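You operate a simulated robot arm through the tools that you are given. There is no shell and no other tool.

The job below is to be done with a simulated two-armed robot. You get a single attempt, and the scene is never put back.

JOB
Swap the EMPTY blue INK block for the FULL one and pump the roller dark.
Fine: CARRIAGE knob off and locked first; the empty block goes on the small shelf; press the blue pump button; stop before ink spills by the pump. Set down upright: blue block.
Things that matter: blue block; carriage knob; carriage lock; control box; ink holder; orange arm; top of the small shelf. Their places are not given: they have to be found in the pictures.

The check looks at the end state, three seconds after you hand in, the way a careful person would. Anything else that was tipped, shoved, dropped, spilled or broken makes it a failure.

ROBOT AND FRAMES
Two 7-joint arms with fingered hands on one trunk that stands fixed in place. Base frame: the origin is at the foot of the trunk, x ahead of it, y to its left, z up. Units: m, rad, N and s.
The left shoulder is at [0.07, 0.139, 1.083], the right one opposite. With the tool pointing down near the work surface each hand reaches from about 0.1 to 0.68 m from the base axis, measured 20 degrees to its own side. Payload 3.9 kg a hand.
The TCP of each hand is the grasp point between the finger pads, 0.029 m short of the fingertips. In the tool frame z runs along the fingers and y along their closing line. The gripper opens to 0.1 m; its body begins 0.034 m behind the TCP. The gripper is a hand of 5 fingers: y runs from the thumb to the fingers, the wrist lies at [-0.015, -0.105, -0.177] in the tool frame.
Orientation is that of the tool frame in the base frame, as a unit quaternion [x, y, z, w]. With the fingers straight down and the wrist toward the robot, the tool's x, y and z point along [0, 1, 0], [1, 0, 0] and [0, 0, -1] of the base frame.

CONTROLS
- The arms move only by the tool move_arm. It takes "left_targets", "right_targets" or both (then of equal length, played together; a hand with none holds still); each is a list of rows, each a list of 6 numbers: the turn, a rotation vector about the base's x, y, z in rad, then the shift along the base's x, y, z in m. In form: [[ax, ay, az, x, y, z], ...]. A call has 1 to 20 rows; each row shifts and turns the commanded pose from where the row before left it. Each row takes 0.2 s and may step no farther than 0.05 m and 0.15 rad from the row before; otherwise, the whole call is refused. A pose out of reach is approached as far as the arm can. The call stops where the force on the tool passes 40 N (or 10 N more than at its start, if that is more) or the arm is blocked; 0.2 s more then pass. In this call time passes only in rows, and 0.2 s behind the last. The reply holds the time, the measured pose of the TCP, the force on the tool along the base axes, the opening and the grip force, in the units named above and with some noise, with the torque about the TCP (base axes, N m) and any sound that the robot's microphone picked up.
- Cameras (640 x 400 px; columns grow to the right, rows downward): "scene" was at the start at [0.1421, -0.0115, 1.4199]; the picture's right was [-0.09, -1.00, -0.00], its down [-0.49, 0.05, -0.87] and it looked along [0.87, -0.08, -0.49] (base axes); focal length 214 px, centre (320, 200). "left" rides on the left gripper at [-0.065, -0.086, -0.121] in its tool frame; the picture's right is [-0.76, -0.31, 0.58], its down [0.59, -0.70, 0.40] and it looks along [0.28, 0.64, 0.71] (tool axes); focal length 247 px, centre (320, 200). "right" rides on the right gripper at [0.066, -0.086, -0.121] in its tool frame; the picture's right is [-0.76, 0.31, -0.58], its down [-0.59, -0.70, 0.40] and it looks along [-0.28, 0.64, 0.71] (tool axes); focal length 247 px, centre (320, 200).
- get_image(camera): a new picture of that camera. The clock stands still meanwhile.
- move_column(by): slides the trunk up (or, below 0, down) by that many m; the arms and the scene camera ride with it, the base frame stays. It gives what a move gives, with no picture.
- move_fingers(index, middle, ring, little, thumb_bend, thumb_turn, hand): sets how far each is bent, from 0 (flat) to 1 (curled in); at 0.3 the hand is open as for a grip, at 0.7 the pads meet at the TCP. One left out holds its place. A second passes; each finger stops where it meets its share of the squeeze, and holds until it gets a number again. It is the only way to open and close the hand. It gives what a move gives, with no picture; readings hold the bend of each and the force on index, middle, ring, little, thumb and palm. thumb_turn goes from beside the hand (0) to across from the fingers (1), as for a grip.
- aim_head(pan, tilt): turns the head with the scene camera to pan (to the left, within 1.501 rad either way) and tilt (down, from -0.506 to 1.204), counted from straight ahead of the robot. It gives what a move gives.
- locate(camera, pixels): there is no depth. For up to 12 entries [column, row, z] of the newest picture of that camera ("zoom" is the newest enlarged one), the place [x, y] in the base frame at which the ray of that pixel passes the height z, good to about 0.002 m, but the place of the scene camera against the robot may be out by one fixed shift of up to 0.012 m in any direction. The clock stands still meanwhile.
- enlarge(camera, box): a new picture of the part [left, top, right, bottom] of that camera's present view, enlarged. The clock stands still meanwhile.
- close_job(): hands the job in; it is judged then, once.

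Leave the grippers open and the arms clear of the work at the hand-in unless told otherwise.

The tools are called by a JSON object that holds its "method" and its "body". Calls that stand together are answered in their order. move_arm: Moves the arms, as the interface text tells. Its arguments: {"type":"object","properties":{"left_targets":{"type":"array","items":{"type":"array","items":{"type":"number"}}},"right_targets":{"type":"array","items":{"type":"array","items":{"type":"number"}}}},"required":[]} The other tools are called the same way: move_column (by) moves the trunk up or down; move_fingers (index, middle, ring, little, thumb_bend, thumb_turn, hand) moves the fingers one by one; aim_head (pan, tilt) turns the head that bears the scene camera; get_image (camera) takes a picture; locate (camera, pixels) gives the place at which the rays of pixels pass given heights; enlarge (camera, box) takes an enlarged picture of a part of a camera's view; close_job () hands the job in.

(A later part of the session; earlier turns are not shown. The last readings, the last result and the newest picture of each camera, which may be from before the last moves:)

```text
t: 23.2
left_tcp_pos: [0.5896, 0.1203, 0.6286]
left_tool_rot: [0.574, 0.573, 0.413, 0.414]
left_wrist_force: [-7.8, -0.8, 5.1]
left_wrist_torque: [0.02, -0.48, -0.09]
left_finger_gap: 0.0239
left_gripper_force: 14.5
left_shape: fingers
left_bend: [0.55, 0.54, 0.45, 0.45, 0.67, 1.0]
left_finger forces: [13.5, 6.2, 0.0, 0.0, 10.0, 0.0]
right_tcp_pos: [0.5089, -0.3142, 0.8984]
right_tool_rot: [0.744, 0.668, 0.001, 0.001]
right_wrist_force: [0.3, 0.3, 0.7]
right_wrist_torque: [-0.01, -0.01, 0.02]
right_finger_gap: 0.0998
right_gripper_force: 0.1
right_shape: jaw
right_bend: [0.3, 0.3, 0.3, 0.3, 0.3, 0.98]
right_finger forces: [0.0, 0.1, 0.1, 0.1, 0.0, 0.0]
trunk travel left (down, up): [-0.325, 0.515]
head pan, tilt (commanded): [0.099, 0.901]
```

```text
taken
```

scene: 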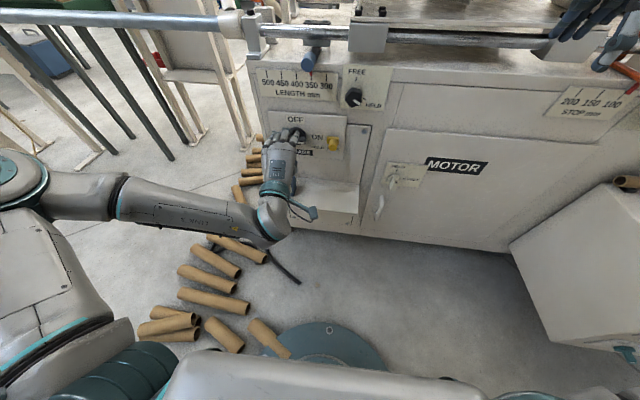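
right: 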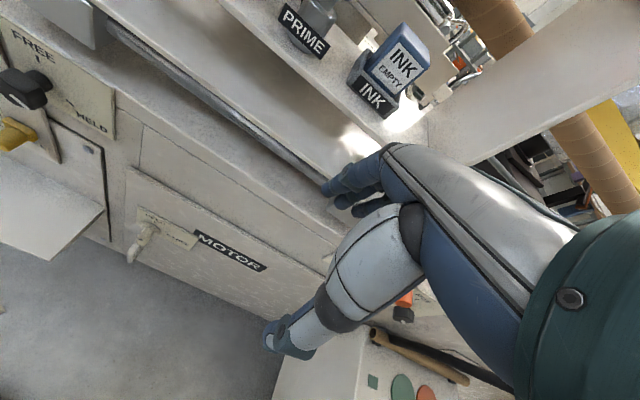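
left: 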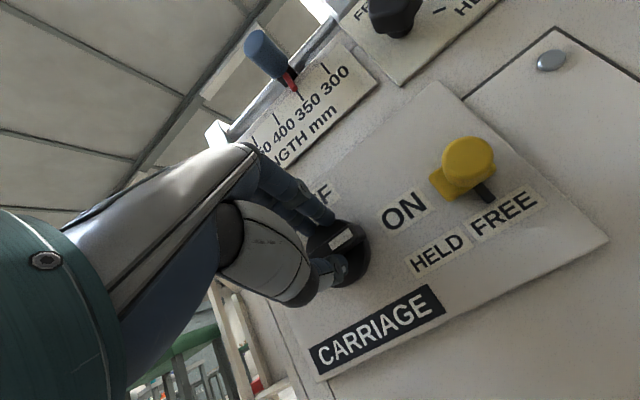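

The bar is gripped (index 13.5 N, thumb 10 N). I start turning −x by 0.3 rad (counter-clockwise seen from the robot, toward OFF) about the knob axis and check.

{"method": "move_arm", "body": {"left_targets": [[-0.1, 0, 0, 0, 0.0007, 0], [-0.1, 0, 0, 0, 0.0007, 0], [-0.1, 0, 0, 0, 0.0007, 0]]}}

{"method": "get_image", "body": {"camera": "left"}}

{"method": "enlarge", "body": {"camera": "scene", "box": [220, 90, 380, 230]}}

```text
t: 24.0
left_tcp_pos: [0.5896, 0.1161, 0.6336]
left_tool_rot: [0.504, 0.636, 0.321, 0.488]
left_wrist_force: [2.4, 11.5, -8.7]
left_wrist_torque: [0.14, -0.02, 0.21]
left_finger_gap: 0.0224
left_gripper_force: 11.0
left_shape: fingers
left_bend: [0.61, 0.55, 0.45, 0.45, 0.66, 1.0]
left_finger forces: [1.3, 5.9, 0.1, 0.0, 13.7, 0.0]
left hand out of reach, approached as far as the arm can: row 2, 3
right_tcp_pos: [0.5108, -0.3111, 0.8973]
right_tool_rot: [0.744, 0.668, 0.0, 0.0]
right_wrist_force: [-0.9, 0.5, -1.3]
right_wrist_torque: [0.03, -0.01, 0.0]
right_finger_gap: 0.0994
right_gripper_force: 0.0
right_shape: jaw
right_bend: [0.3, 0.3, 0.3, 0.3, 0.3, 0.98]
right_finger forces: [0.0, 0.0, 0.1, 0.0, 0.0, 0.0]
trunk travel left (down, up): [-0.325, 0.515]
head pan, tilt (commanded): [0.099, 0.901]
```

```text
taken
```

left: 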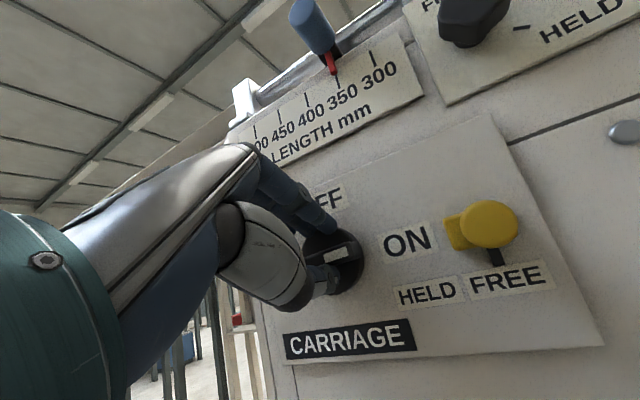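

```text
2.86 times, centred on (300, 160) of scene
```

zoom: 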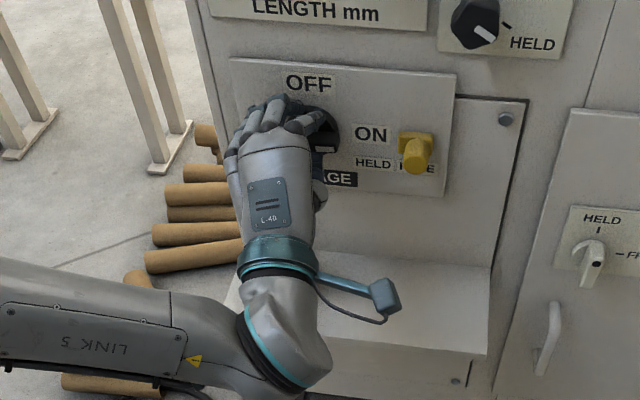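

The knob turned about 15° toward OFF with the grip, but further roll of the hand is at its limit. I'll release, retreat, unroll and finish the turn by pushing the bar's right half up and over with pinched index+thumb tips.

{"method": "move_fingers", "body": {"hand": "left", "index": 0.45, "middle": 0.45, "thumb_bend": 0.45}}

{"method": "move_arm", "body": {"left_targets": [[0, 0, 0, -0.02, 0, 0], [0, 0, 0, -0.02, 0, 0], [0.1, 0, 0, -0.01, 0, 0], [0.1, 0, 0, 0, 0, 0], [0.1, 0, 0, 0, 0, 0]]}}

{"method": "move_fingers", "body": {"hand": "left", "index": 0.72, "middle": 1.0, "ring": 1.0, "little": 1.0, "thumb_bend": 0.72}}

{"method": "get_image", "body": {"camera": "left"}}

{"method": "enlarge", "body": {"camera": "scene", "box": [220, 90, 380, 230]}}

```text
t: 25.0
left_tcp_pos: [0.5883, 0.1121, 0.6375]
left_tool_rot: [0.506, 0.631, 0.322, 0.492]
left_wrist_force: [-0.6, 0.4, 0.5]
left_wrist_torque: [-0.01, 0.01, 0.03]
left_finger_gap: 0.062
left_gripper_force: 0.0
left_shape: fingers
left_bend: [0.45, 0.45, 0.45, 0.45, 0.45, 0.99]
left_finger forces: [0.1, 0.0, 0.1, 0.1, 0.0, 0.0]
right_tcp_pos: [0.51, -0.3136, 0.8984]
right_tool_rot: [0.744, 0.669, 0.0, 0.0]
right_wrist_force: [0.0, 1.1, 0.9]
right_wrist_torque: [0.01, 0.06, 0.0]
right_finger_gap: 0.0998
right_gripper_force: 0.1
right_shape: jaw
right_bend: [0.3, 0.3, 0.3, 0.3, 0.3, 0.98]
right_finger forces: [0.0, 0.1, 0.0, 0.0, 0.1, 0.0]
trunk travel left (down, up): [-0.325, 0.515]
head pan, tilt (commanded): [0.099, 0.901]
```

```text
t: 26.2
left_tcp_pos: [0.5384, 0.1106, 0.6371]
left_tool_rot: [0.574, 0.574, 0.414, 0.412]
left_wrist_force: [-0.1, 0.3, 0.1]
left_wrist_torque: [0.0, -0.01, -0.01]
left_finger_gap: 0.062
left_gripper_force: 0.1
left_shape: fingers
left_bend: [0.45, 0.45, 0.45, 0.45, 0.45, 0.99]
left_finger forces: [0.1, 0.0, 0.0, 0.1, 0.0, 0.0]
right_tcp_pos: [0.51, -0.3132, 0.8978]
right_tool_rot: [0.744, 0.669, 0.0, 0.001]
right_wrist_force: [-0.1, 0.2, -0.3]
right_wrist_torque: [-0.03, -0.02, -0.01]
right_finger_gap: 0.0998
right_gripper_force: 0.0
right_shape: jaw
right_bend: [0.3, 0.3, 0.3, 0.3, 0.3, 0.98]
right_finger forces: [0.0, 0.0, 0.0, 0.1, 0.0, 0.1]
trunk travel left (down, up): [-0.325, 0.515]
head pan, tilt (commanded): [0.099, 0.901]
```

```text
t: 27.2
left_tcp_pos: [0.539, 0.1113, 0.6371]
left_tool_rot: [0.574, 0.573, 0.413, 0.414]
left_wrist_force: [0.3, -0.4, 0.2]
left_wrist_torque: [0.02, 0.01, 0.04]
left_finger_gap: 0.0
left_gripper_force: 0.0
left_shape: fingers
left_bend: [0.72, 0.99, 1.0, 1.0, 0.71, 1.0]
left_finger forces: [0.1, 0.1, 0.2, 0.0, 0.0, 0.0]
right_tcp_pos: [0.5108, -0.3134, 0.8977]
right_tool_rot: [0.743, 0.669, 0.0, 0.001]
right_wrist_force: [0.5, 1.1, -0.9]
right_wrist_torque: [0.01, -0.04, 0.01]
right_finger_gap: 0.0997
right_gripper_force: 0.0
right_shape: jaw
right_bend: [0.3, 0.3, 0.3, 0.3, 0.3, 0.98]
right_finger forces: [0.0, 0.0, 0.0, 0.0, 0.0, 0.0]
trunk travel left (down, up): [-0.325, 0.515]
head pan, tilt (commanded): [0.099, 0.901]
```

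```text
taken
```

left: 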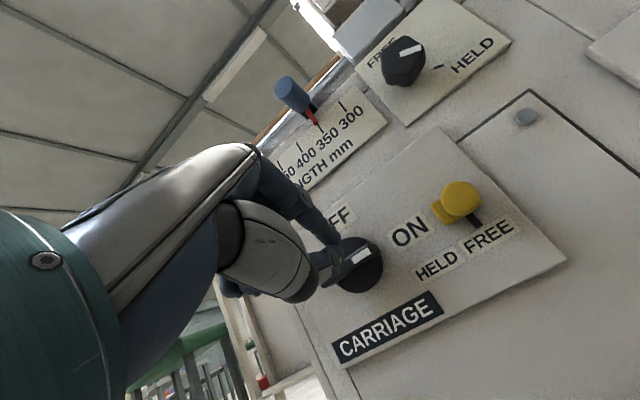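

```text
2.86 times, centred on (300, 160) of scene
```

zoom: 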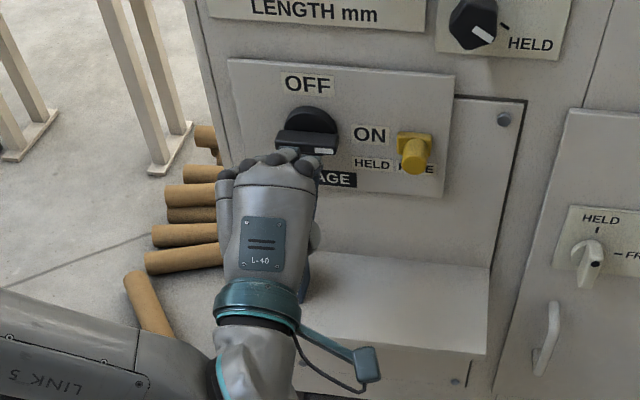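

The bar is still at ON (it springs back to its detent). The pinched tips are at about (335,252) in the left picture. I look closer before pushing.

{"method": "enlarge", "body": {"camera": "left", "box": [270, 170, 510, 320]}}

{"method": "enlarge", "body": {"camera": "scene", "box": [270, 105, 350, 165]}}

```text
2.67 times, centred on (390, 245) of left
```

zoom: 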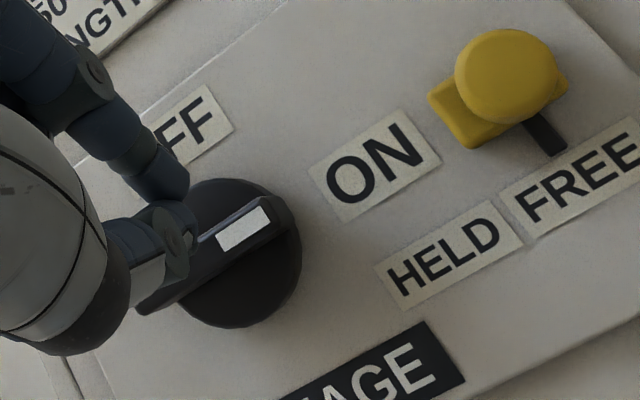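

```text
6.67 times, centred on (310, 135) of scene
```

zoom: 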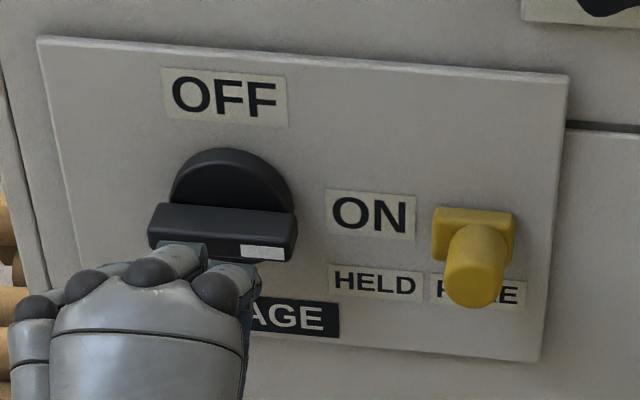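

The knob springs back to ON unless turned all the way. I position the pinched tips below the right half of the bar: first down in front (0.539, 0.102, 0.597), then forward to x≈0.59.

{"method": "move_arm", "body": {"left_targets": [[0, 0, 0, 0, -0.005, -0.02], [0, 0, 0, 0, -0.004, -0.02], [0, 0, 0, 0.02, 0, 0], [0, 0, 0, 0.016, 0, 0], [0, 0, 0, 0.015, 0, 0]]}}

{"method": "enlarge", "body": {"camera": "left", "box": [270, 170, 510, 320]}}

{"method": "enlarge", "body": {"camera": "scene", "box": [220, 90, 380, 230]}}

```text
t: 28.4
left_tcp_pos: [0.5893, 0.103, 0.5968]
left_tool_rot: [0.575, 0.573, 0.412, 0.414]
left_wrist_force: [-0.2, 0.1, -0.3]
left_wrist_torque: [0.0, 0.0, 0.0]
left_finger_gap: 0.0
left_gripper_force: 0.1
left_shape: fingers
left_bend: [0.72, 0.99, 1.0, 1.0, 0.71, 1.0]
left_finger forces: [0.0, 0.0, 0.0, 0.1, 0.0, 0.0]
right_tcp_pos: [0.5106, -0.3143, 0.8979]
right_tool_rot: [0.744, 0.668, 0.0, 0.0]
right_wrist_force: [-0.5, 0.1, -0.7]
right_wrist_torque: [0.01, -0.02, -0.03]
right_finger_gap: 0.0997
right_gripper_force: 0.1
right_shape: jaw
right_bend: [0.3, 0.3, 0.3, 0.3, 0.3, 0.98]
right_finger forces: [0.0, 0.0, 0.0, 0.0, 0.0, 0.1]
trunk travel left (down, up): [-0.325, 0.515]
head pan, tilt (commanded): [0.099, 0.901]
```

```text
2.67 times, centred on (390, 245) of left
```

zoom: 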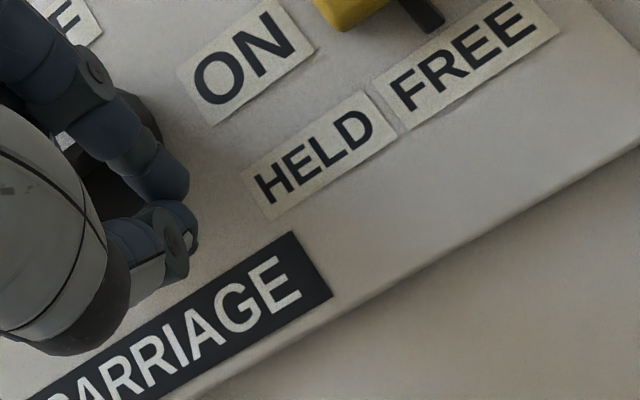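

```text
2.86 times, centred on (300, 160) of scene
```

zoom: 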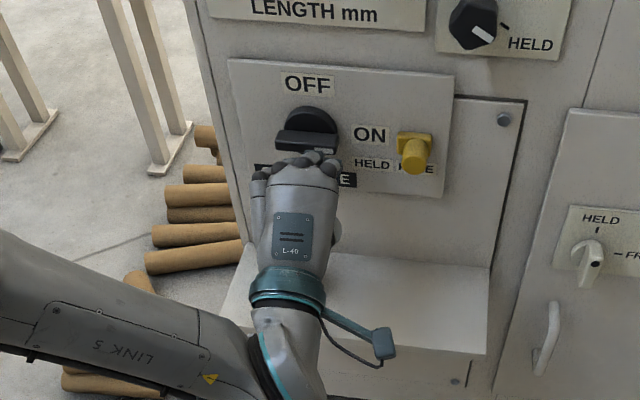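

The tips are below the bar's right half. I push up along the arc, first five short rows, then look.

{"method": "move_arm", "body": {"left_targets": [[0, 0, 0, 0, -0.0013, 0.009], [0, 0, 0, 0, -0.004, 0.007], [0, 0, 0, 0, -0.0033, 0.0068], [0, 0, 0, 0, 0.0006, 0.008], [0, 0, 0, 0, 0.0015, 0.0078]]}}

{"method": "enlarge", "body": {"camera": "left", "box": [270, 170, 510, 320]}}

{"method": "enlarge", "body": {"camera": "scene", "box": [220, 90, 380, 230]}}

```text
t: 29.6
left_tcp_pos: [0.588, 0.0974, 0.6363]
left_tool_rot: [0.574, 0.573, 0.413, 0.414]
left_wrist_force: [1.1, -2.0, -0.8]
left_wrist_torque: [0.01, 0.03, -0.06]
left_finger_gap: 0.0001
left_gripper_force: 0.8
left_shape: fingers
left_bend: [0.72, 1.0, 1.0, 1.0, 0.71, 1.0]
left_finger forces: [0.6, 0.1, 0.1, 0.0, 1.8, 0.0]
right_tcp_pos: [0.5109, -0.3142, 0.8971]
right_tool_rot: [0.744, 0.668, -0.001, -0.001]
right_wrist_force: [-0.4, 1.0, 0.1]
right_wrist_torque: [0.01, 0.02, -0.01]
right_finger_gap: 0.0999
right_gripper_force: 0.1
right_shape: jaw
right_bend: [0.3, 0.3, 0.3, 0.3, 0.3, 0.98]
right_finger forces: [0.0, 0.0, 0.1, 0.0, 0.0, 0.1]
trunk travel left (down, up): [-0.325, 0.515]
head pan, tilt (commanded): [0.099, 0.901]
```

```text
2.67 times, centred on (390, 245) of left
```

zoom: 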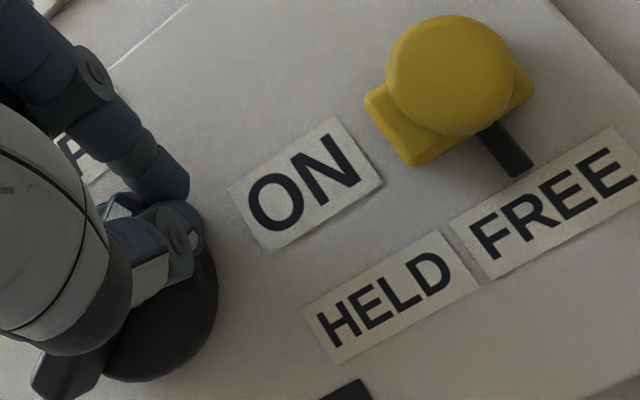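

```text
2.86 times, centred on (300, 160) of scene
```

zoom: 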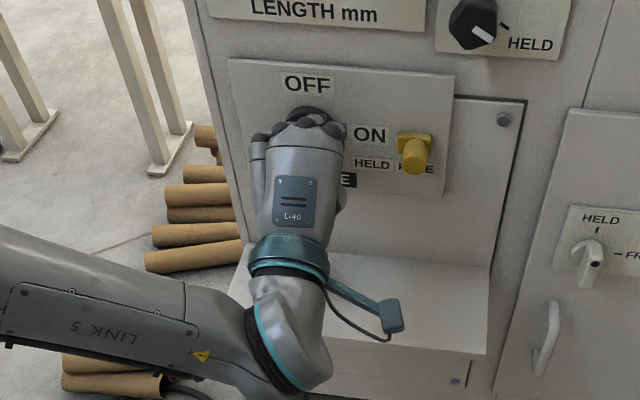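

The bar is turning (its left end is now at lower left). Continue the arc toward vertical.

{"method": "move_arm", "body": {"left_targets": [[0, 0, 0, 0, 0.004, 0.006], [0, 0, 0, 0, 0.0052, 0.0054], [0, 0, 0, 0, 0.006, 0.001]]}}

{"method": "enlarge", "body": {"camera": "left", "box": [270, 170, 510, 320]}}

{"method": "enlarge", "body": {"camera": "scene", "box": [220, 90, 380, 230]}}

```text
t: 30.4
left_tcp_pos: [0.5897, 0.1112, 0.6486]
left_tool_rot: [0.574, 0.574, 0.413, 0.414]
left_wrist_force: [0.3, 0.4, 0.8]
left_wrist_torque: [-0.01, 0.03, 0.02]
left_finger_gap: 0.0
left_gripper_force: 0.0
left_shape: fingers
left_bend: [0.72, 1.0, 1.0, 1.0, 0.72, 1.0]
left_finger forces: [0.0, 0.0, 0.0, 0.0, 0.1, 0.0]
right_tcp_pos: [0.5102, -0.3137, 0.8986]
right_tool_rot: [0.744, 0.668, 0.0, 0.0]
right_wrist_force: [-0.4, 0.3, -1.0]
right_wrist_torque: [0.02, 0.02, 0.03]
right_finger_gap: 0.1
right_gripper_force: 0.1
right_shape: jaw
right_bend: [0.3, 0.3, 0.3, 0.3, 0.3, 0.98]
right_finger forces: [0.0, 0.0, 0.0, 0.1, 0.1, 0.0]
trunk travel left (down, up): [-0.325, 0.515]
head pan, tilt (commanded): [0.099, 0.901]
```

```text
2.67 times, centred on (390, 245) of left
```

zoom: 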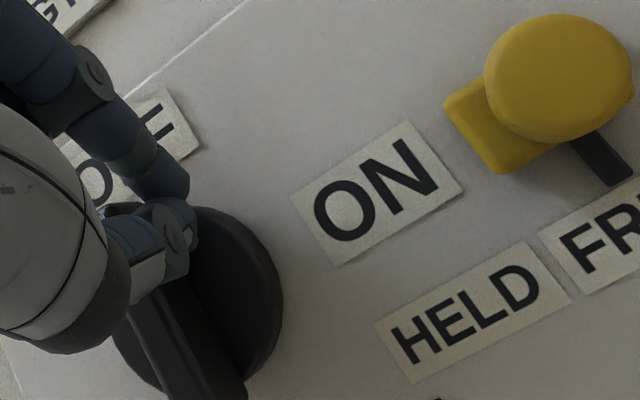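

```text
2.86 times, centred on (300, 160) of scene
```

zoom: 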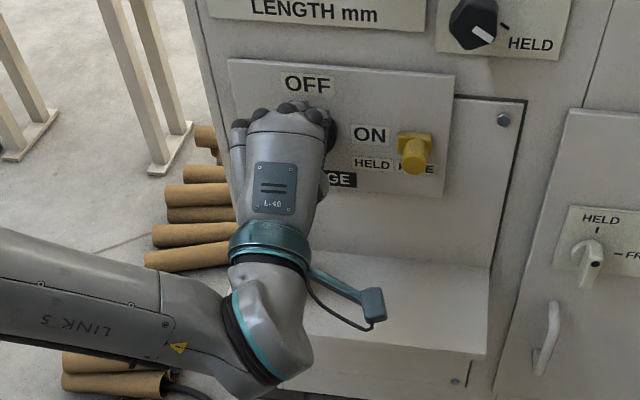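

No contact force now; the bar looks vertical (snapped to OFF). I back the hand straight out and look.

{"method": "move_arm", "body": {"left_targets": [[0, 0, 0, -0.02, -0.004, 0], [0, 0, 0, -0.025, -0.002, 0]]}}

{"method": "get_image", "body": {"camera": "left"}}

{"method": "enlarge", "body": {"camera": "scene", "box": [270, 105, 350, 165]}}

```text
t: 31.0
left_tcp_pos: [0.5437, 0.1053, 0.6488]
left_tool_rot: [0.574, 0.574, 0.413, 0.413]
left_wrist_force: [0.2, -1.3, 0.0]
left_wrist_torque: [0.02, -0.02, 0.02]
left_finger_gap: 0.0
left_gripper_force: 0.1
left_shape: fingers
left_bend: [0.72, 1.0, 1.0, 1.0, 0.72, 1.0]
left_finger forces: [0.1, 0.0, 0.0, 0.0, 0.0, 0.1]
right_tcp_pos: [0.5096, -0.3132, 0.8983]
right_tool_rot: [0.744, 0.668, 0.0, 0.0]
right_wrist_force: [-0.3, 0.3, 0.3]
right_wrist_torque: [-0.02, 0.03, -0.02]
right_finger_gap: 0.0999
right_gripper_force: 0.1
right_shape: jaw
right_bend: [0.3, 0.3, 0.3, 0.3, 0.3, 0.98]
right_finger forces: [0.1, 0.0, 0.0, 0.0, 0.0, 0.0]
trunk travel left (down, up): [-0.325, 0.515]
head pan, tilt (commanded): [0.099, 0.901]
```

```text
taken
```

left: 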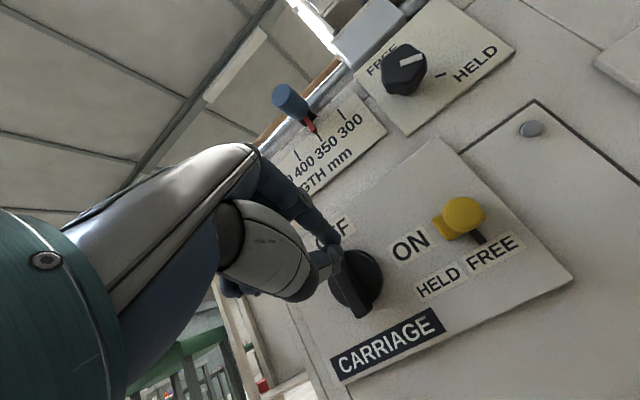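

```text
6.67 times, centred on (310, 135) of scene
```

zoom: 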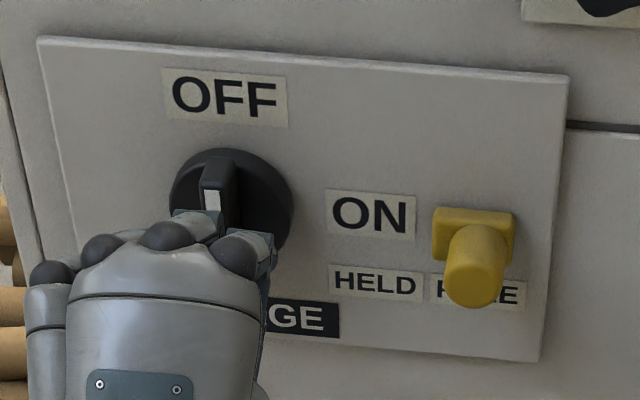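

The knob now reads OFF (white mark up). Next the yellow slide must go from FREE (right) to HELD (left): push its pin in +y from its right side. First I move the pinched tips to the right in front of it, at x=0.54, and check reach.

{"method": "move_arm", "body": {"left_targets": [[0, 0, 0, -0.004, -0.03, -0.005], [0, 0, 0, 0, -0.03, -0.005], [0, 0, 0, 0, -0.03, -0.005], [0, 0, 0, 0, -0.03, -0.005]]}}

{"method": "get_image", "body": {"camera": "left"}}

{"method": "enlarge", "body": {"camera": "scene", "box": [220, 90, 380, 230]}}

```text
t: 32.0
left_tcp_pos: [0.5434, -0.016, 0.6288]
left_tool_rot: [0.574, 0.573, 0.412, 0.414]
left_wrist_force: [-0.5, 0.3, 0.9]
left_wrist_torque: [0.01, 0.02, 0.0]
left_finger_gap: 0.0004
left_gripper_force: 0.1
left_shape: fingers
left_bend: [0.72, 1.0, 1.0, 1.0, 0.72, 1.0]
left_finger forces: [0.0, 0.1, 0.0, 0.1, 0.0, 0.0]
right_tcp_pos: [0.5109, -0.3133, 0.8982]
right_tool_rot: [0.744, 0.669, 0.0, 0.0]
right_wrist_force: [0.1, 0.6, -0.6]
right_wrist_torque: [0.01, -0.02, -0.01]
right_finger_gap: 0.0998
right_gripper_force: 0.1
right_shape: jaw
right_bend: [0.3, 0.3, 0.3, 0.3, 0.3, 0.98]
right_finger forces: [0.1, 0.0, 0.1, 0.1, 0.0, 0.0]
trunk travel left (down, up): [-0.325, 0.515]
head pan, tilt (commanded): [0.099, 0.901]
```

```text
taken
```

left: 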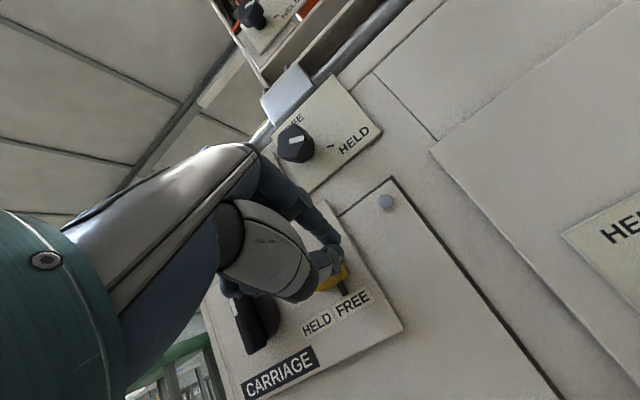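

```text
2.86 times, centred on (300, 160) of scene
```

zoom: 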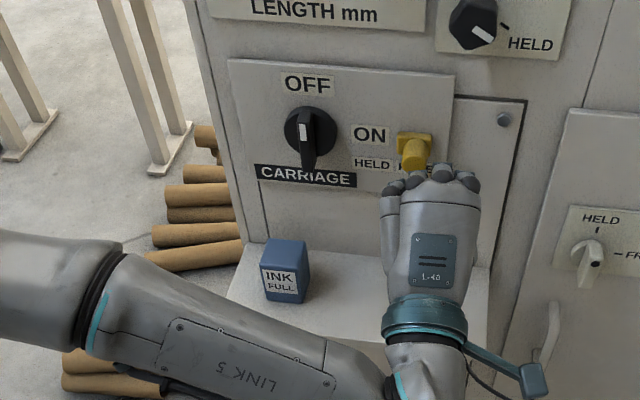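

The arm reaches here fine. The curled fingers would bump the pin, so I open middle, ring and little upward (bend 0.2) and keep index+thumb pinched as the pusher.

{"method": "move_fingers", "body": {"hand": "left", "middle": 0.2, "ring": 0.2, "little": 0.2}}

{"method": "enlarge", "body": {"camera": "left", "box": [220, 170, 460, 320]}}

{"method": "enlarge", "body": {"camera": "scene", "box": [290, 100, 390, 180]}}

```text
t: 33.0
left_tcp_pos: [0.5419, -0.0155, 0.6299]
left_tool_rot: [0.574, 0.574, 0.413, 0.413]
left_wrist_force: [0.0, 0.7, 0.3]
left_wrist_torque: [-0.01, 0.0, -0.02]
left_finger_gap: 0.0001
left_gripper_force: 0.0
left_shape: fingers
left_bend: [0.72, 0.2, 0.2, 0.2, 0.72, 1.0]
left_finger forces: [0.0, 0.0, 0.0, 0.0, 0.0, 0.1]
right_tcp_pos: [0.5098, -0.3137, 0.8985]
right_tool_rot: [0.744, 0.668, 0.0, 0.0]
right_wrist_force: [0.2, -0.1, -0.4]
right_wrist_torque: [0.01, -0.03, -0.02]
right_finger_gap: 0.0998
right_gripper_force: 0.1
right_shape: jaw
right_bend: [0.3, 0.3, 0.3, 0.3, 0.3, 0.98]
right_finger forces: [0.0, 0.1, 0.0, 0.1, 0.1, 0.0]
trunk travel left (down, up): [-0.325, 0.515]
head pan, tilt (commanded): [0.099, 0.901]
```

```text
2.67 times, centred on (340, 245) of left
```

zoom: 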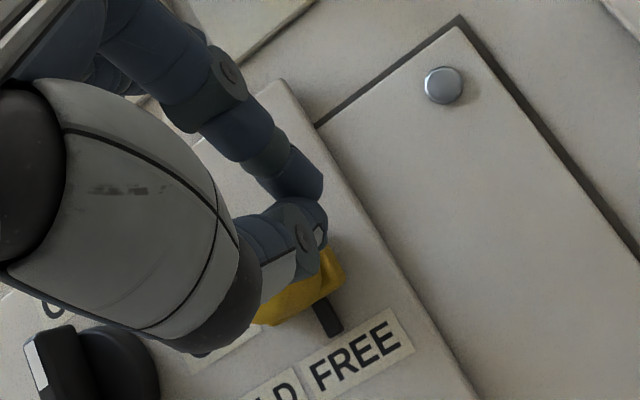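

```text
5.00 times, centred on (340, 140) of scene
```

zoom: 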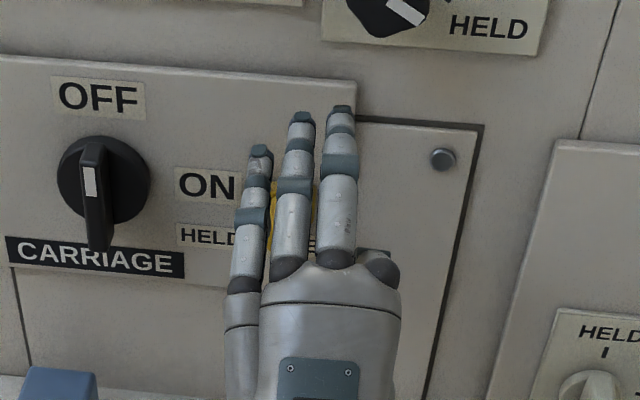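

Index tips are right of the pin with about 1.5 cm clearance. I move forward to x≈0.572 and slightly down, then check forces.

{"method": "move_arm", "body": {"left_targets": [[0, 0, 0, 0.015, 0, -0.003], [0, 0, 0, 0.015, 0, -0.003]]}}

{"method": "enlarge", "body": {"camera": "left", "box": [220, 170, 460, 320]}}

{"method": "enlarge", "body": {"camera": "scene", "box": [290, 100, 390, 180]}}

```text
t: 33.6
left_tcp_pos: [0.5716, -0.0138, 0.624]
left_tool_rot: [0.574, 0.574, 0.413, 0.413]
left_wrist_force: [-0.5, -0.7, -0.2]
left_wrist_torque: [-0.01, -0.03, -0.02]
left_finger_gap: 0.0001
left_gripper_force: 0.1
left_shape: fingers
left_bend: [0.72, 0.2, 0.2, 0.2, 0.72, 1.0]
left_finger forces: [0.1, 0.1, 0.1, 0.0, 0.0, 0.0]
right_tcp_pos: [0.5112, -0.3144, 0.8971]
right_tool_rot: [0.743, 0.669, 0.0, 0.0]
right_wrist_force: [-0.4, 0.1, 0.5]
right_wrist_torque: [-0.04, -0.04, 0.02]
right_finger_gap: 0.1
right_gripper_force: 0.0
right_shape: jaw
right_bend: [0.3, 0.3, 0.3, 0.3, 0.3, 0.98]
right_finger forces: [0.1, 0.1, 0.0, 0.0, 0.0, 0.1]
trunk travel left (down, up): [-0.325, 0.515]
head pan, tilt (commanded): [0.099, 0.901]
```

```text
2.67 times, centred on (340, 245) of left
```

zoom: 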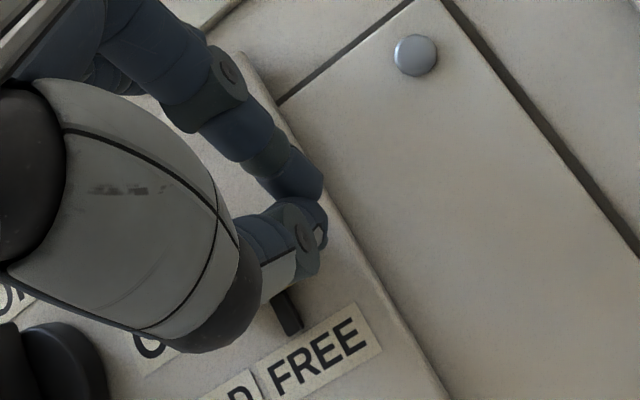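

```text
5.00 times, centred on (340, 140) of scene
```

zoom: 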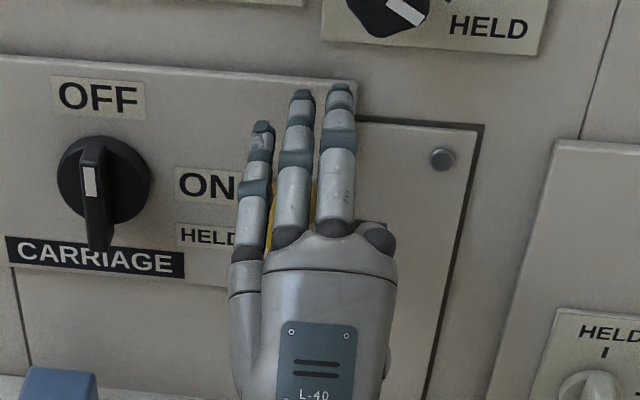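

No contact yet. Now push left (+y) in short steps.

{"method": "move_arm", "body": {"left_targets": [[0, 0, 0, 0, 0.01, 0], [0, 0, 0, 0, 0.01, 0], [0, 0, 0, 0, 0.01, 0]]}}

{"method": "enlarge", "body": {"camera": "left", "box": [220, 170, 460, 320]}}

{"method": "enlarge", "body": {"camera": "scene", "box": [290, 100, 390, 180]}}

```text
t: 34.4
left_tcp_pos: [0.5706, 0.0158, 0.6241]
left_tool_rot: [0.575, 0.574, 0.412, 0.413]
left_wrist_force: [-0.5, -1.3, 0.9]
left_wrist_torque: [0.03, 0.0, -0.02]
left_finger_gap: 0.0
left_gripper_force: 0.4
left_shape: fingers
left_bend: [0.72, 0.2, 0.2, 0.2, 0.72, 1.0]
left_finger forces: [0.0, 0.0, 0.0, 0.0, 1.8, 0.0]
right_tcp_pos: [0.5106, -0.3145, 0.8973]
right_tool_rot: [0.743, 0.669, 0.0, 0.001]
right_wrist_force: [0.2, 0.5, 0.9]
right_wrist_torque: [-0.04, 0.0, -0.02]
right_finger_gap: 0.0996
right_gripper_force: 0.0
right_shape: jaw
right_bend: [0.3, 0.3, 0.3, 0.3, 0.3, 0.98]
right_finger forces: [0.0, 0.0, 0.1, 0.0, 0.0, 0.1]
trunk travel left (down, up): [-0.325, 0.515]
head pan, tilt (commanded): [0.099, 0.901]
```

```text
2.67 times, centred on (340, 245) of left
```

zoom: 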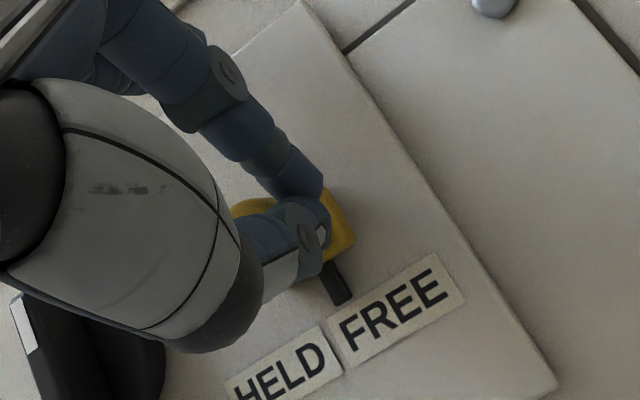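

```text
5.00 times, centred on (340, 140) of scene
```

zoom: 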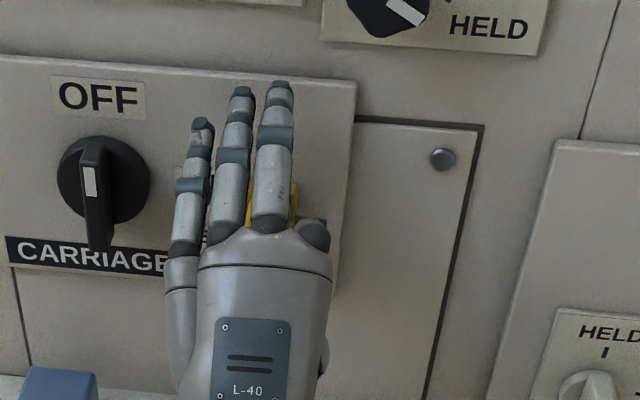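

Light contact (about 1.5 N). Continue pushing left 0.03 m in small steps.

{"method": "move_arm", "body": {"left_targets": [[0, 0, 0, 0, 0.01, 0], [0, 0, 0, 0, 0.01, 0], [0, 0, 0, 0, 0.006, 0]]}}

{"method": "enlarge", "body": {"camera": "left", "box": [220, 170, 460, 320]}}

{"method": "enlarge", "body": {"camera": "scene", "box": [290, 100, 390, 180]}}

```text
t: 35.2
left_tcp_pos: [0.5716, 0.0424, 0.6229]
left_tool_rot: [0.574, 0.574, 0.413, 0.413]
left_wrist_force: [0.6, -1.4, 0.1]
left_wrist_torque: [-0.01, -0.01, -0.05]
left_finger_gap: 0.0
left_gripper_force: 0.9
left_shape: fingers
left_bend: [0.72, 0.2, 0.2, 0.2, 0.72, 1.0]
left_finger forces: [0.0, 0.0, 0.1, 0.1, 1.3, 0.1]
right_tcp_pos: [0.5104, -0.315, 0.8979]
right_tool_rot: [0.744, 0.668, 0.0, 0.0]
right_wrist_force: [-0.6, 0.0, -0.7]
right_wrist_torque: [0.0, 0.0, 0.02]
right_finger_gap: 0.1
right_gripper_force: 0.0
right_shape: jaw
right_bend: [0.3, 0.3, 0.3, 0.3, 0.3, 0.98]
right_finger forces: [0.1, 0.0, 0.0, 0.0, 0.1, 0.1]
trunk travel left (down, up): [-0.325, 0.515]
head pan, tilt (commanded): [0.099, 0.901]
```

```text
2.67 times, centred on (340, 245) of left
```

zoom: 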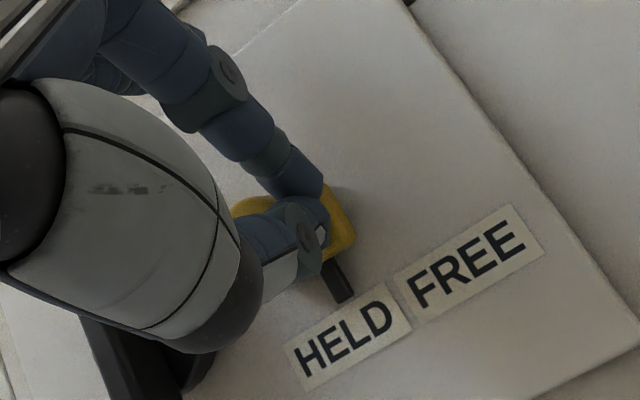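

```text
5.00 times, centred on (340, 140) of scene
```

zoom: 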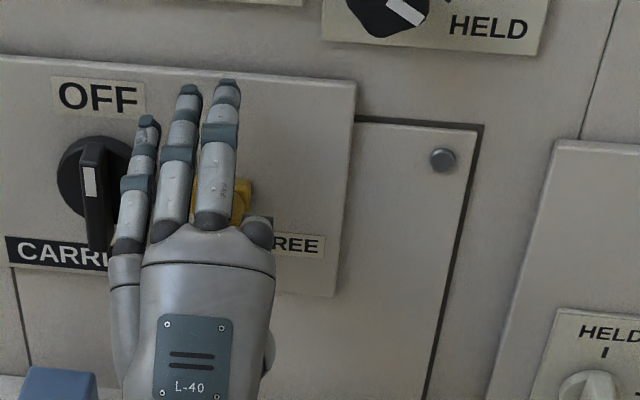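

The slide follows; its black pointer is now near the right part of HELD. Push about 0.008 m more, watching the force.

{"method": "move_arm", "body": {"left_targets": [[0, 0, 0, 0, 0.004, 0], [0, 0, 0, 0, 0.004, 0]]}}

{"method": "enlarge", "body": {"camera": "left", "box": [220, 170, 460, 320]}}

{"method": "enlarge", "body": {"camera": "scene", "box": [290, 100, 390, 180]}}

```text
t: 35.8
left_tcp_pos: [0.5708, 0.0493, 0.6236]
left_tool_rot: [0.573, 0.574, 0.414, 0.413]
left_wrist_force: [-0.7, 0.7, 0.6]
left_wrist_torque: [0.02, -0.01, -0.01]
left_finger_gap: 0.0002
left_gripper_force: 0.0
left_shape: fingers
left_bend: [0.72, 0.2, 0.2, 0.2, 0.72, 1.0]
left_finger forces: [0.1, 0.0, 0.0, 0.0, 0.0, 0.0]
right_tcp_pos: [0.511, -0.3129, 0.8982]
right_tool_rot: [0.744, 0.668, 0.0, 0.0]
right_wrist_force: [0.5, 0.4, 0.6]
right_wrist_torque: [0.02, -0.01, -0.04]
right_finger_gap: 0.0998
right_gripper_force: 0.0
right_shape: jaw
right_bend: [0.3, 0.3, 0.3, 0.3, 0.3, 0.98]
right_finger forces: [0.1, 0.0, 0.1, 0.0, 0.0, 0.1]
trunk travel left (down, up): [-0.325, 0.515]
head pan, tilt (commanded): [0.099, 0.901]
```

```text
2.67 times, centred on (340, 245) of left
```

zoom: 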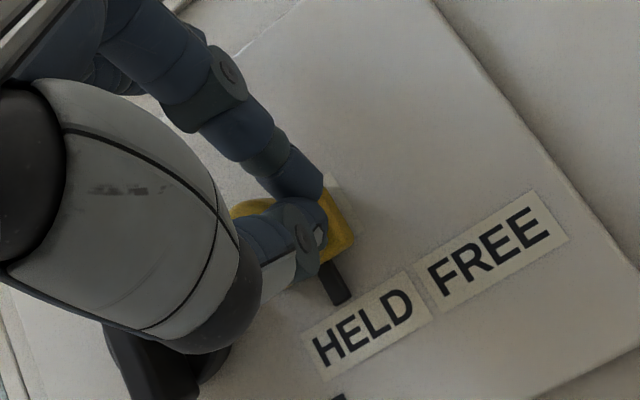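

```text
5.00 times, centred on (340, 140) of scene
```

zoom: 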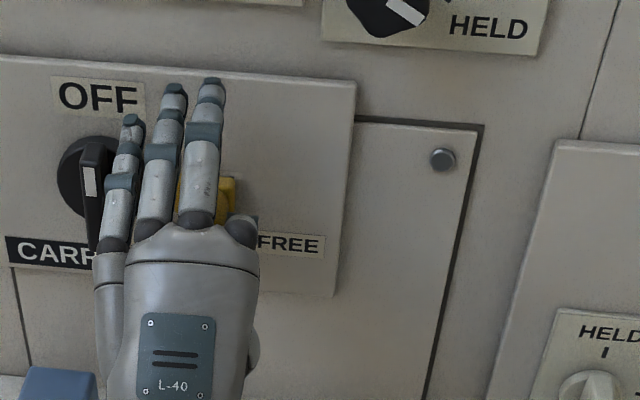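

Contact force dropped to zero: the slide seems to have clicked into HELD. I back away and look.

{"method": "move_arm", "body": {"left_targets": [[0, 0, 0, 0, -0.006, 0], [0, 0, 0, -0.03, 0, 0.0], [0, 0, 0, -0.01, -0.03, 0], [0, 0, 0, 0.0, -0.03, 0]]}}

{"method": "enlarge", "body": {"camera": "scene", "box": [270, 100, 370, 180]}}

{"method": "get_image", "body": {"camera": "left"}}

```text
t: 36.8
left_tcp_pos: [0.5301, -0.0167, 0.6241]
left_tool_rot: [0.573, 0.574, 0.414, 0.413]
left_wrist_force: [0.4, 0.7, 0.1]
left_wrist_torque: [0.03, 0.0, 0.0]
left_finger_gap: 0.0
left_gripper_force: 0.0
left_shape: fingers
left_bend: [0.72, 0.2, 0.2, 0.2, 0.72, 1.0]
left_finger forces: [0.0, 0.0, 0.0, 0.0, 0.1, 0.0]
right_tcp_pos: [0.51, -0.3133, 0.8979]
right_tool_rot: [0.744, 0.668, 0.001, 0.0]
right_wrist_force: [-0.1, 0.1, -0.7]
right_wrist_torque: [-0.03, -0.01, 0.01]
right_finger_gap: 0.0998
right_gripper_force: 0.1
right_shape: jaw
right_bend: [0.3, 0.3, 0.3, 0.3, 0.3, 0.98]
right_finger forces: [0.1, 0.1, 0.0, 0.0, 0.0, 0.0]
trunk travel left (down, up): [-0.325, 0.515]
head pan, tilt (commanded): [0.099, 0.901]
```

```text
5.00 times, centred on (320, 140) of scene
```

zoom: 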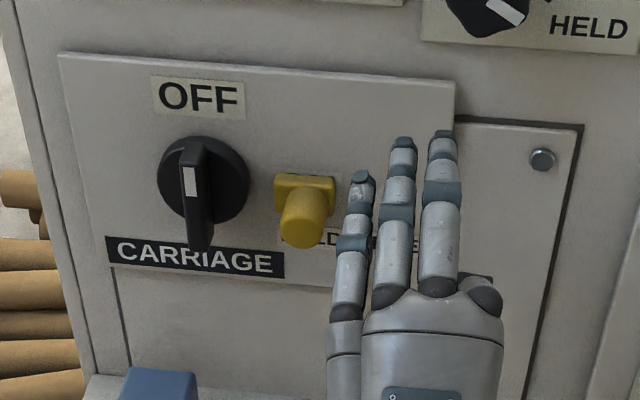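

```text
taken
```

left: 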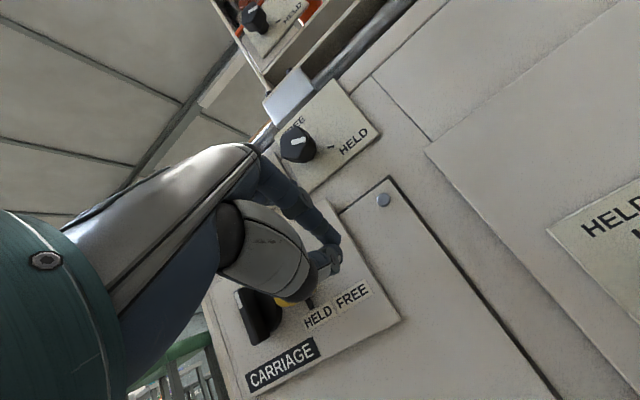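

Confirmed: knob OFF and yellow lock at HELD. Next I open the left hand and draw the left arm back and up, out of the way.

{"method": "move_fingers", "body": {"hand": "left", "index": 0.3, "middle": 0.3, "ring": 0.3, "little": 0.3, "thumb_bend": 0.3}}

{"method": "move_arm", "body": {"left_targets": [[0, 0.13, 0, -0.02, 0.03, 0], [0, 0.13, 0, -0.02, 0.03, 0], [0, 0.13, 0, -0.02, 0.03, 0], [0, 0.13, 0, 0, 0.03, 0.02], [0, 0.13, 0, 0, 0.03, 0.03], [0, 0.13, 0, 0, 0.03, 0.04], [0, 0.13, 0, 0, 0.03, 0.04], [0, 0.13, 0, 0, 0.03, 0.04]]}}

{"method": "get_image", "body": {"camera": "scene"}}

```text
t: 37.8
left_tcp_pos: [0.5307, -0.0167, 0.6221]
left_tool_rot: [0.574, 0.574, 0.413, 0.413]
left_wrist_force: [-1.0, 0.0, -0.9]
left_wrist_torque: [0.01, -0.04, 0.02]
left_finger_gap: 0.0982
left_gripper_force: 0.1
left_shape: fingers
left_bend: [0.3, 0.3, 0.3, 0.3, 0.3, 0.98]
left_finger forces: [0.0, 0.0, 0.0, 0.0, 0.0, 0.1]
right_tcp_pos: [0.5103, -0.3132, 0.8982]
right_tool_rot: [0.744, 0.669, 0.0, 0.0]
right_wrist_force: [0.0, -0.1, 0.6]
right_wrist_torque: [0.01, 0.02, 0.02]
right_finger_gap: 0.0998
right_gripper_force: 0.0
right_shape: jaw
right_bend: [0.3, 0.3, 0.3, 0.3, 0.3, 0.98]
right_finger forces: [0.0, 0.0, 0.0, 0.0, 0.0, 0.0]
trunk travel left (down, up): [-0.325, 0.515]
head pan, tilt (commanded): [0.099, 0.901]
```

```text
t: 39.6
left_tcp_pos: [0.4957, 0.2087, 0.7931]
left_tool_rot: [0.703, 0.703, 0.074, 0.073]
left_wrist_force: [0.3, -0.1, -1.1]
left_wrist_torque: [0.01, -0.01, -0.01]
left_finger_gap: 0.0985
left_gripper_force: 0.1
left_shape: fingers
left_bend: [0.3, 0.3, 0.3, 0.3, 0.3, 0.98]
left_finger forces: [0.0, 0.0, 0.1, 0.0, 0.0, 0.0]
left hand out of reach, approached as far as the arm can: row 3, 4
right_tcp_pos: [0.5118, -0.314, 0.8977]
right_tool_rot: [0.743, 0.669, 0.001, 0.0]
right_wrist_force: [0.2, -1.2, -0.8]
right_wrist_torque: [-0.01, 0.01, -0.02]
right_finger_gap: 0.1
right_gripper_force: 0.1
right_shape: jaw
right_bend: [0.3, 0.3, 0.3, 0.3, 0.3, 0.98]
right_finger forces: [0.0, 0.1, 0.0, 0.0, 0.0, 0.0]
trunk travel left (down, up): [-0.325, 0.515]
head pan, tilt (commanded): [0.099, 0.901]
```

```text
taken
```

scene: 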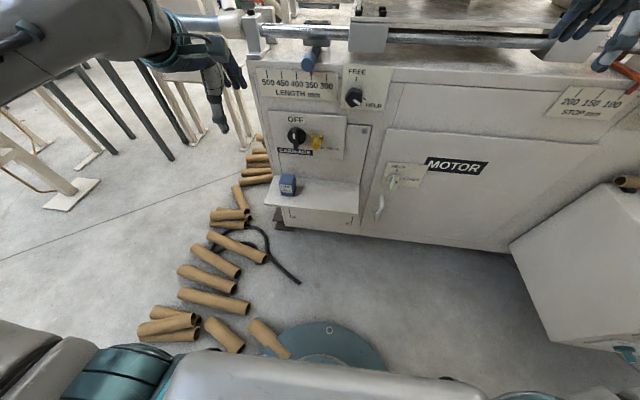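

Left hand is clear of the panel. I draw it back and left further, then raise the trunk 0.35 m for the INK holder work.

{"method": "move_arm", "body": {"left_targets": [[0, 0, 0, -0.04, 0.03, 0.01], [0, 0, 0, -0.04, 0.03, 0.01], [0, 0, 0, -0.03, 0.03, 0.01]]}}

{"method": "move_column", "body": {"by": 0.35}}

{"method": "aim_head", "body": {"pan": -0.35, "tilt": 0.55}}

{"method": "get_image", "body": {"camera": "scene"}}

{"method": "get_image", "body": {"camera": "right"}}

```text
refused: row 1 steps farther than a row can; nothing moved
```

```text
t: 43.0
left_tcp_pos: [0.4949, 0.2093, 1.1415]
left_tool_rot: [0.704, 0.703, 0.073, 0.073]
left_wrist_force: [0.0, -0.3, 0.8]
left_wrist_torque: [-0.01, -0.02, 0.02]
left_finger_gap: 0.0985
left_gripper_force: 0.0
left_shape: fingers
left_bend: [0.3, 0.3, 0.3, 0.3, 0.3, 0.98]
left_finger forces: [0.0, 0.1, 0.1, 0.0, 0.1, 0.0]
right_tcp_pos: [0.511, -0.314, 1.248]
right_tool_rot: [0.744, 0.668, -0.001, 0.0]
right_wrist_force: [-0.4, 0.8, 0.4]
right_wrist_torque: [0.06, 0.0, -0.02]
right_finger_gap: 0.1
right_gripper_force: 0.2
right_shape: jaw
right_bend: [0.3, 0.3, 0.3, 0.3, 0.3, 0.98]
right_finger forces: [0.1, 0.0, 0.0, 0.0, 0.0, 0.1]
trunk travel left (down, up): [-0.675, 0.165]
head pan, tilt (commanded): [0.099, 0.901]
```

```text
t: 43.9
left_tcp_pos: [0.4951, 0.208, 1.1421]
left_tool_rot: [0.703, 0.703, 0.074, 0.074]
left_wrist_force: [0.6, 0.3, 0.7]
left_wrist_torque: [0.0, 0.01, -0.03]
left_finger_gap: 0.0983
left_gripper_force: 0.0
left_shape: fingers
left_bend: [0.3, 0.3, 0.3, 0.3, 0.3, 0.98]
left_finger forces: [0.0, 0.0, 0.0, 0.0, 0.1, 0.0]
right_tcp_pos: [0.5107, -0.3131, 1.2482]
right_tool_rot: [0.744, 0.668, 0.0, 0.0]
right_wrist_force: [-0.3, 0.2, -0.4]
right_wrist_torque: [0.02, -0.01, 0.01]
right_finger_gap: 0.0997
right_gripper_force: 0.0
right_shape: jaw
right_bend: [0.3, 0.3, 0.3, 0.3, 0.3, 0.98]
right_finger forces: [0.0, 0.0, 0.0, 0.0, 0.1, 0.0]
trunk travel left (down, up): [-0.675, 0.165]
head pan, tilt (commanded): [-0.351, 0.55]
```

```text
taken
```

scene: 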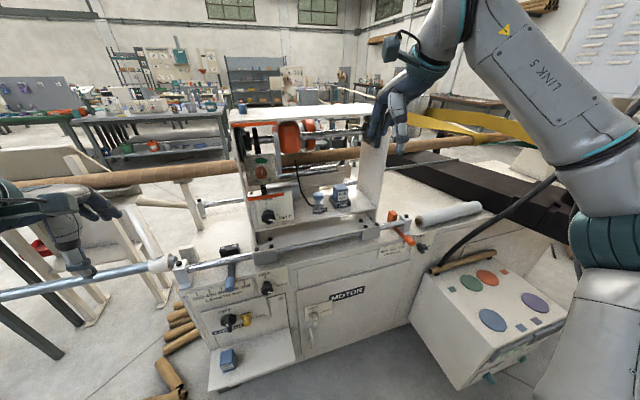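

```text
taken
```

right: 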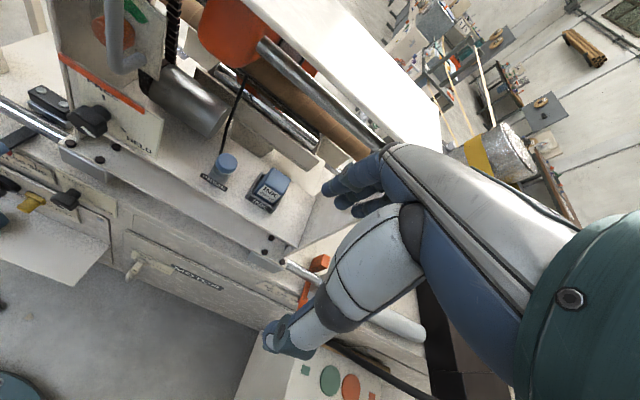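

Left hand is in free space at (0.495, 0.208, 1.14). Now I look closely at the INK holder from both cameras.

{"method": "enlarge", "body": {"camera": "right", "box": [180, 120, 340, 240]}}

{"method": "enlarge", "body": {"camera": "scene", "box": [220, 90, 400, 250]}}

```text
3.33 times, centred on (260, 180) of right
```

zoom: 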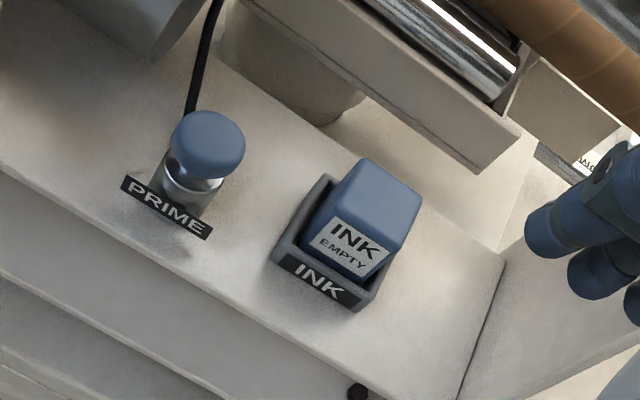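

```text
2.50 times, centred on (310, 170) of scene
```

zoom: 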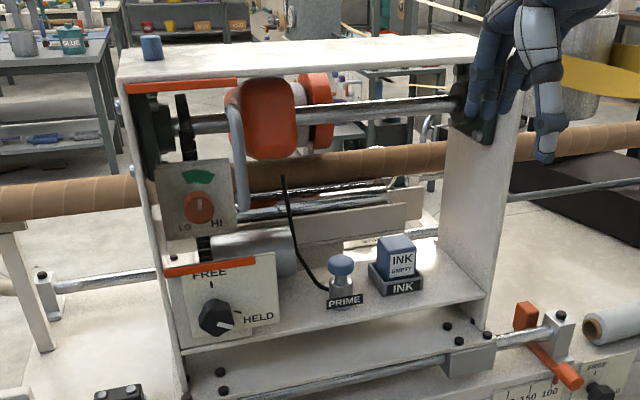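

I'll triangulate the block top, the tray and the pump button from both views.

{"method": "locate", "body": {"camera": "right", "pixels": [[274.5, 182, 1.0], [274.5, 182, 1.06], [222.8, 162, 1.0], [222.8, 162, 1.06], [265, 218, 0.96], [265, 218, 1.0], [242, 195, 0.96], [242, 195, 1.0]]}}

{"method": "locate", "body": {"camera": "zoom", "pixels": [[397, 243, 1.0], [397, 243, 1.06], [341, 262, 1.0], [341, 262, 1.06], [423, 291, 0.96], [423, 291, 1.0], [380, 297, 0.96], [380, 297, 1.0], [481, 70, 1.2], [481, 70, 1.28], [118, 70, 1.2], [118, 70, 1.28]]}}

```text
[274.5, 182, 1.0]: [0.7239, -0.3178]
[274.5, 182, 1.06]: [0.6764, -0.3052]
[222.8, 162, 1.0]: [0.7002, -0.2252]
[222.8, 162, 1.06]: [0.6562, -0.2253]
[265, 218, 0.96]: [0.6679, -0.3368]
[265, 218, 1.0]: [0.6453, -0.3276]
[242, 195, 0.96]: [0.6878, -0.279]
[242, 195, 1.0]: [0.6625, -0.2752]
```

```text
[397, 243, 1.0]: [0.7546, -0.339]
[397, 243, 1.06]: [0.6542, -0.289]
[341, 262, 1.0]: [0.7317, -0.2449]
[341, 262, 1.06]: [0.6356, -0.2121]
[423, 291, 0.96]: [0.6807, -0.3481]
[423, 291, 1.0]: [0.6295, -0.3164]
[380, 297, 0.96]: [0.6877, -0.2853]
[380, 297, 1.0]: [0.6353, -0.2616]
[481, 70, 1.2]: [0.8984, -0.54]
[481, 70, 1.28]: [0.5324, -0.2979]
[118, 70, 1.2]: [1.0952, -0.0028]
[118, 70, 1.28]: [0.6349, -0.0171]
```

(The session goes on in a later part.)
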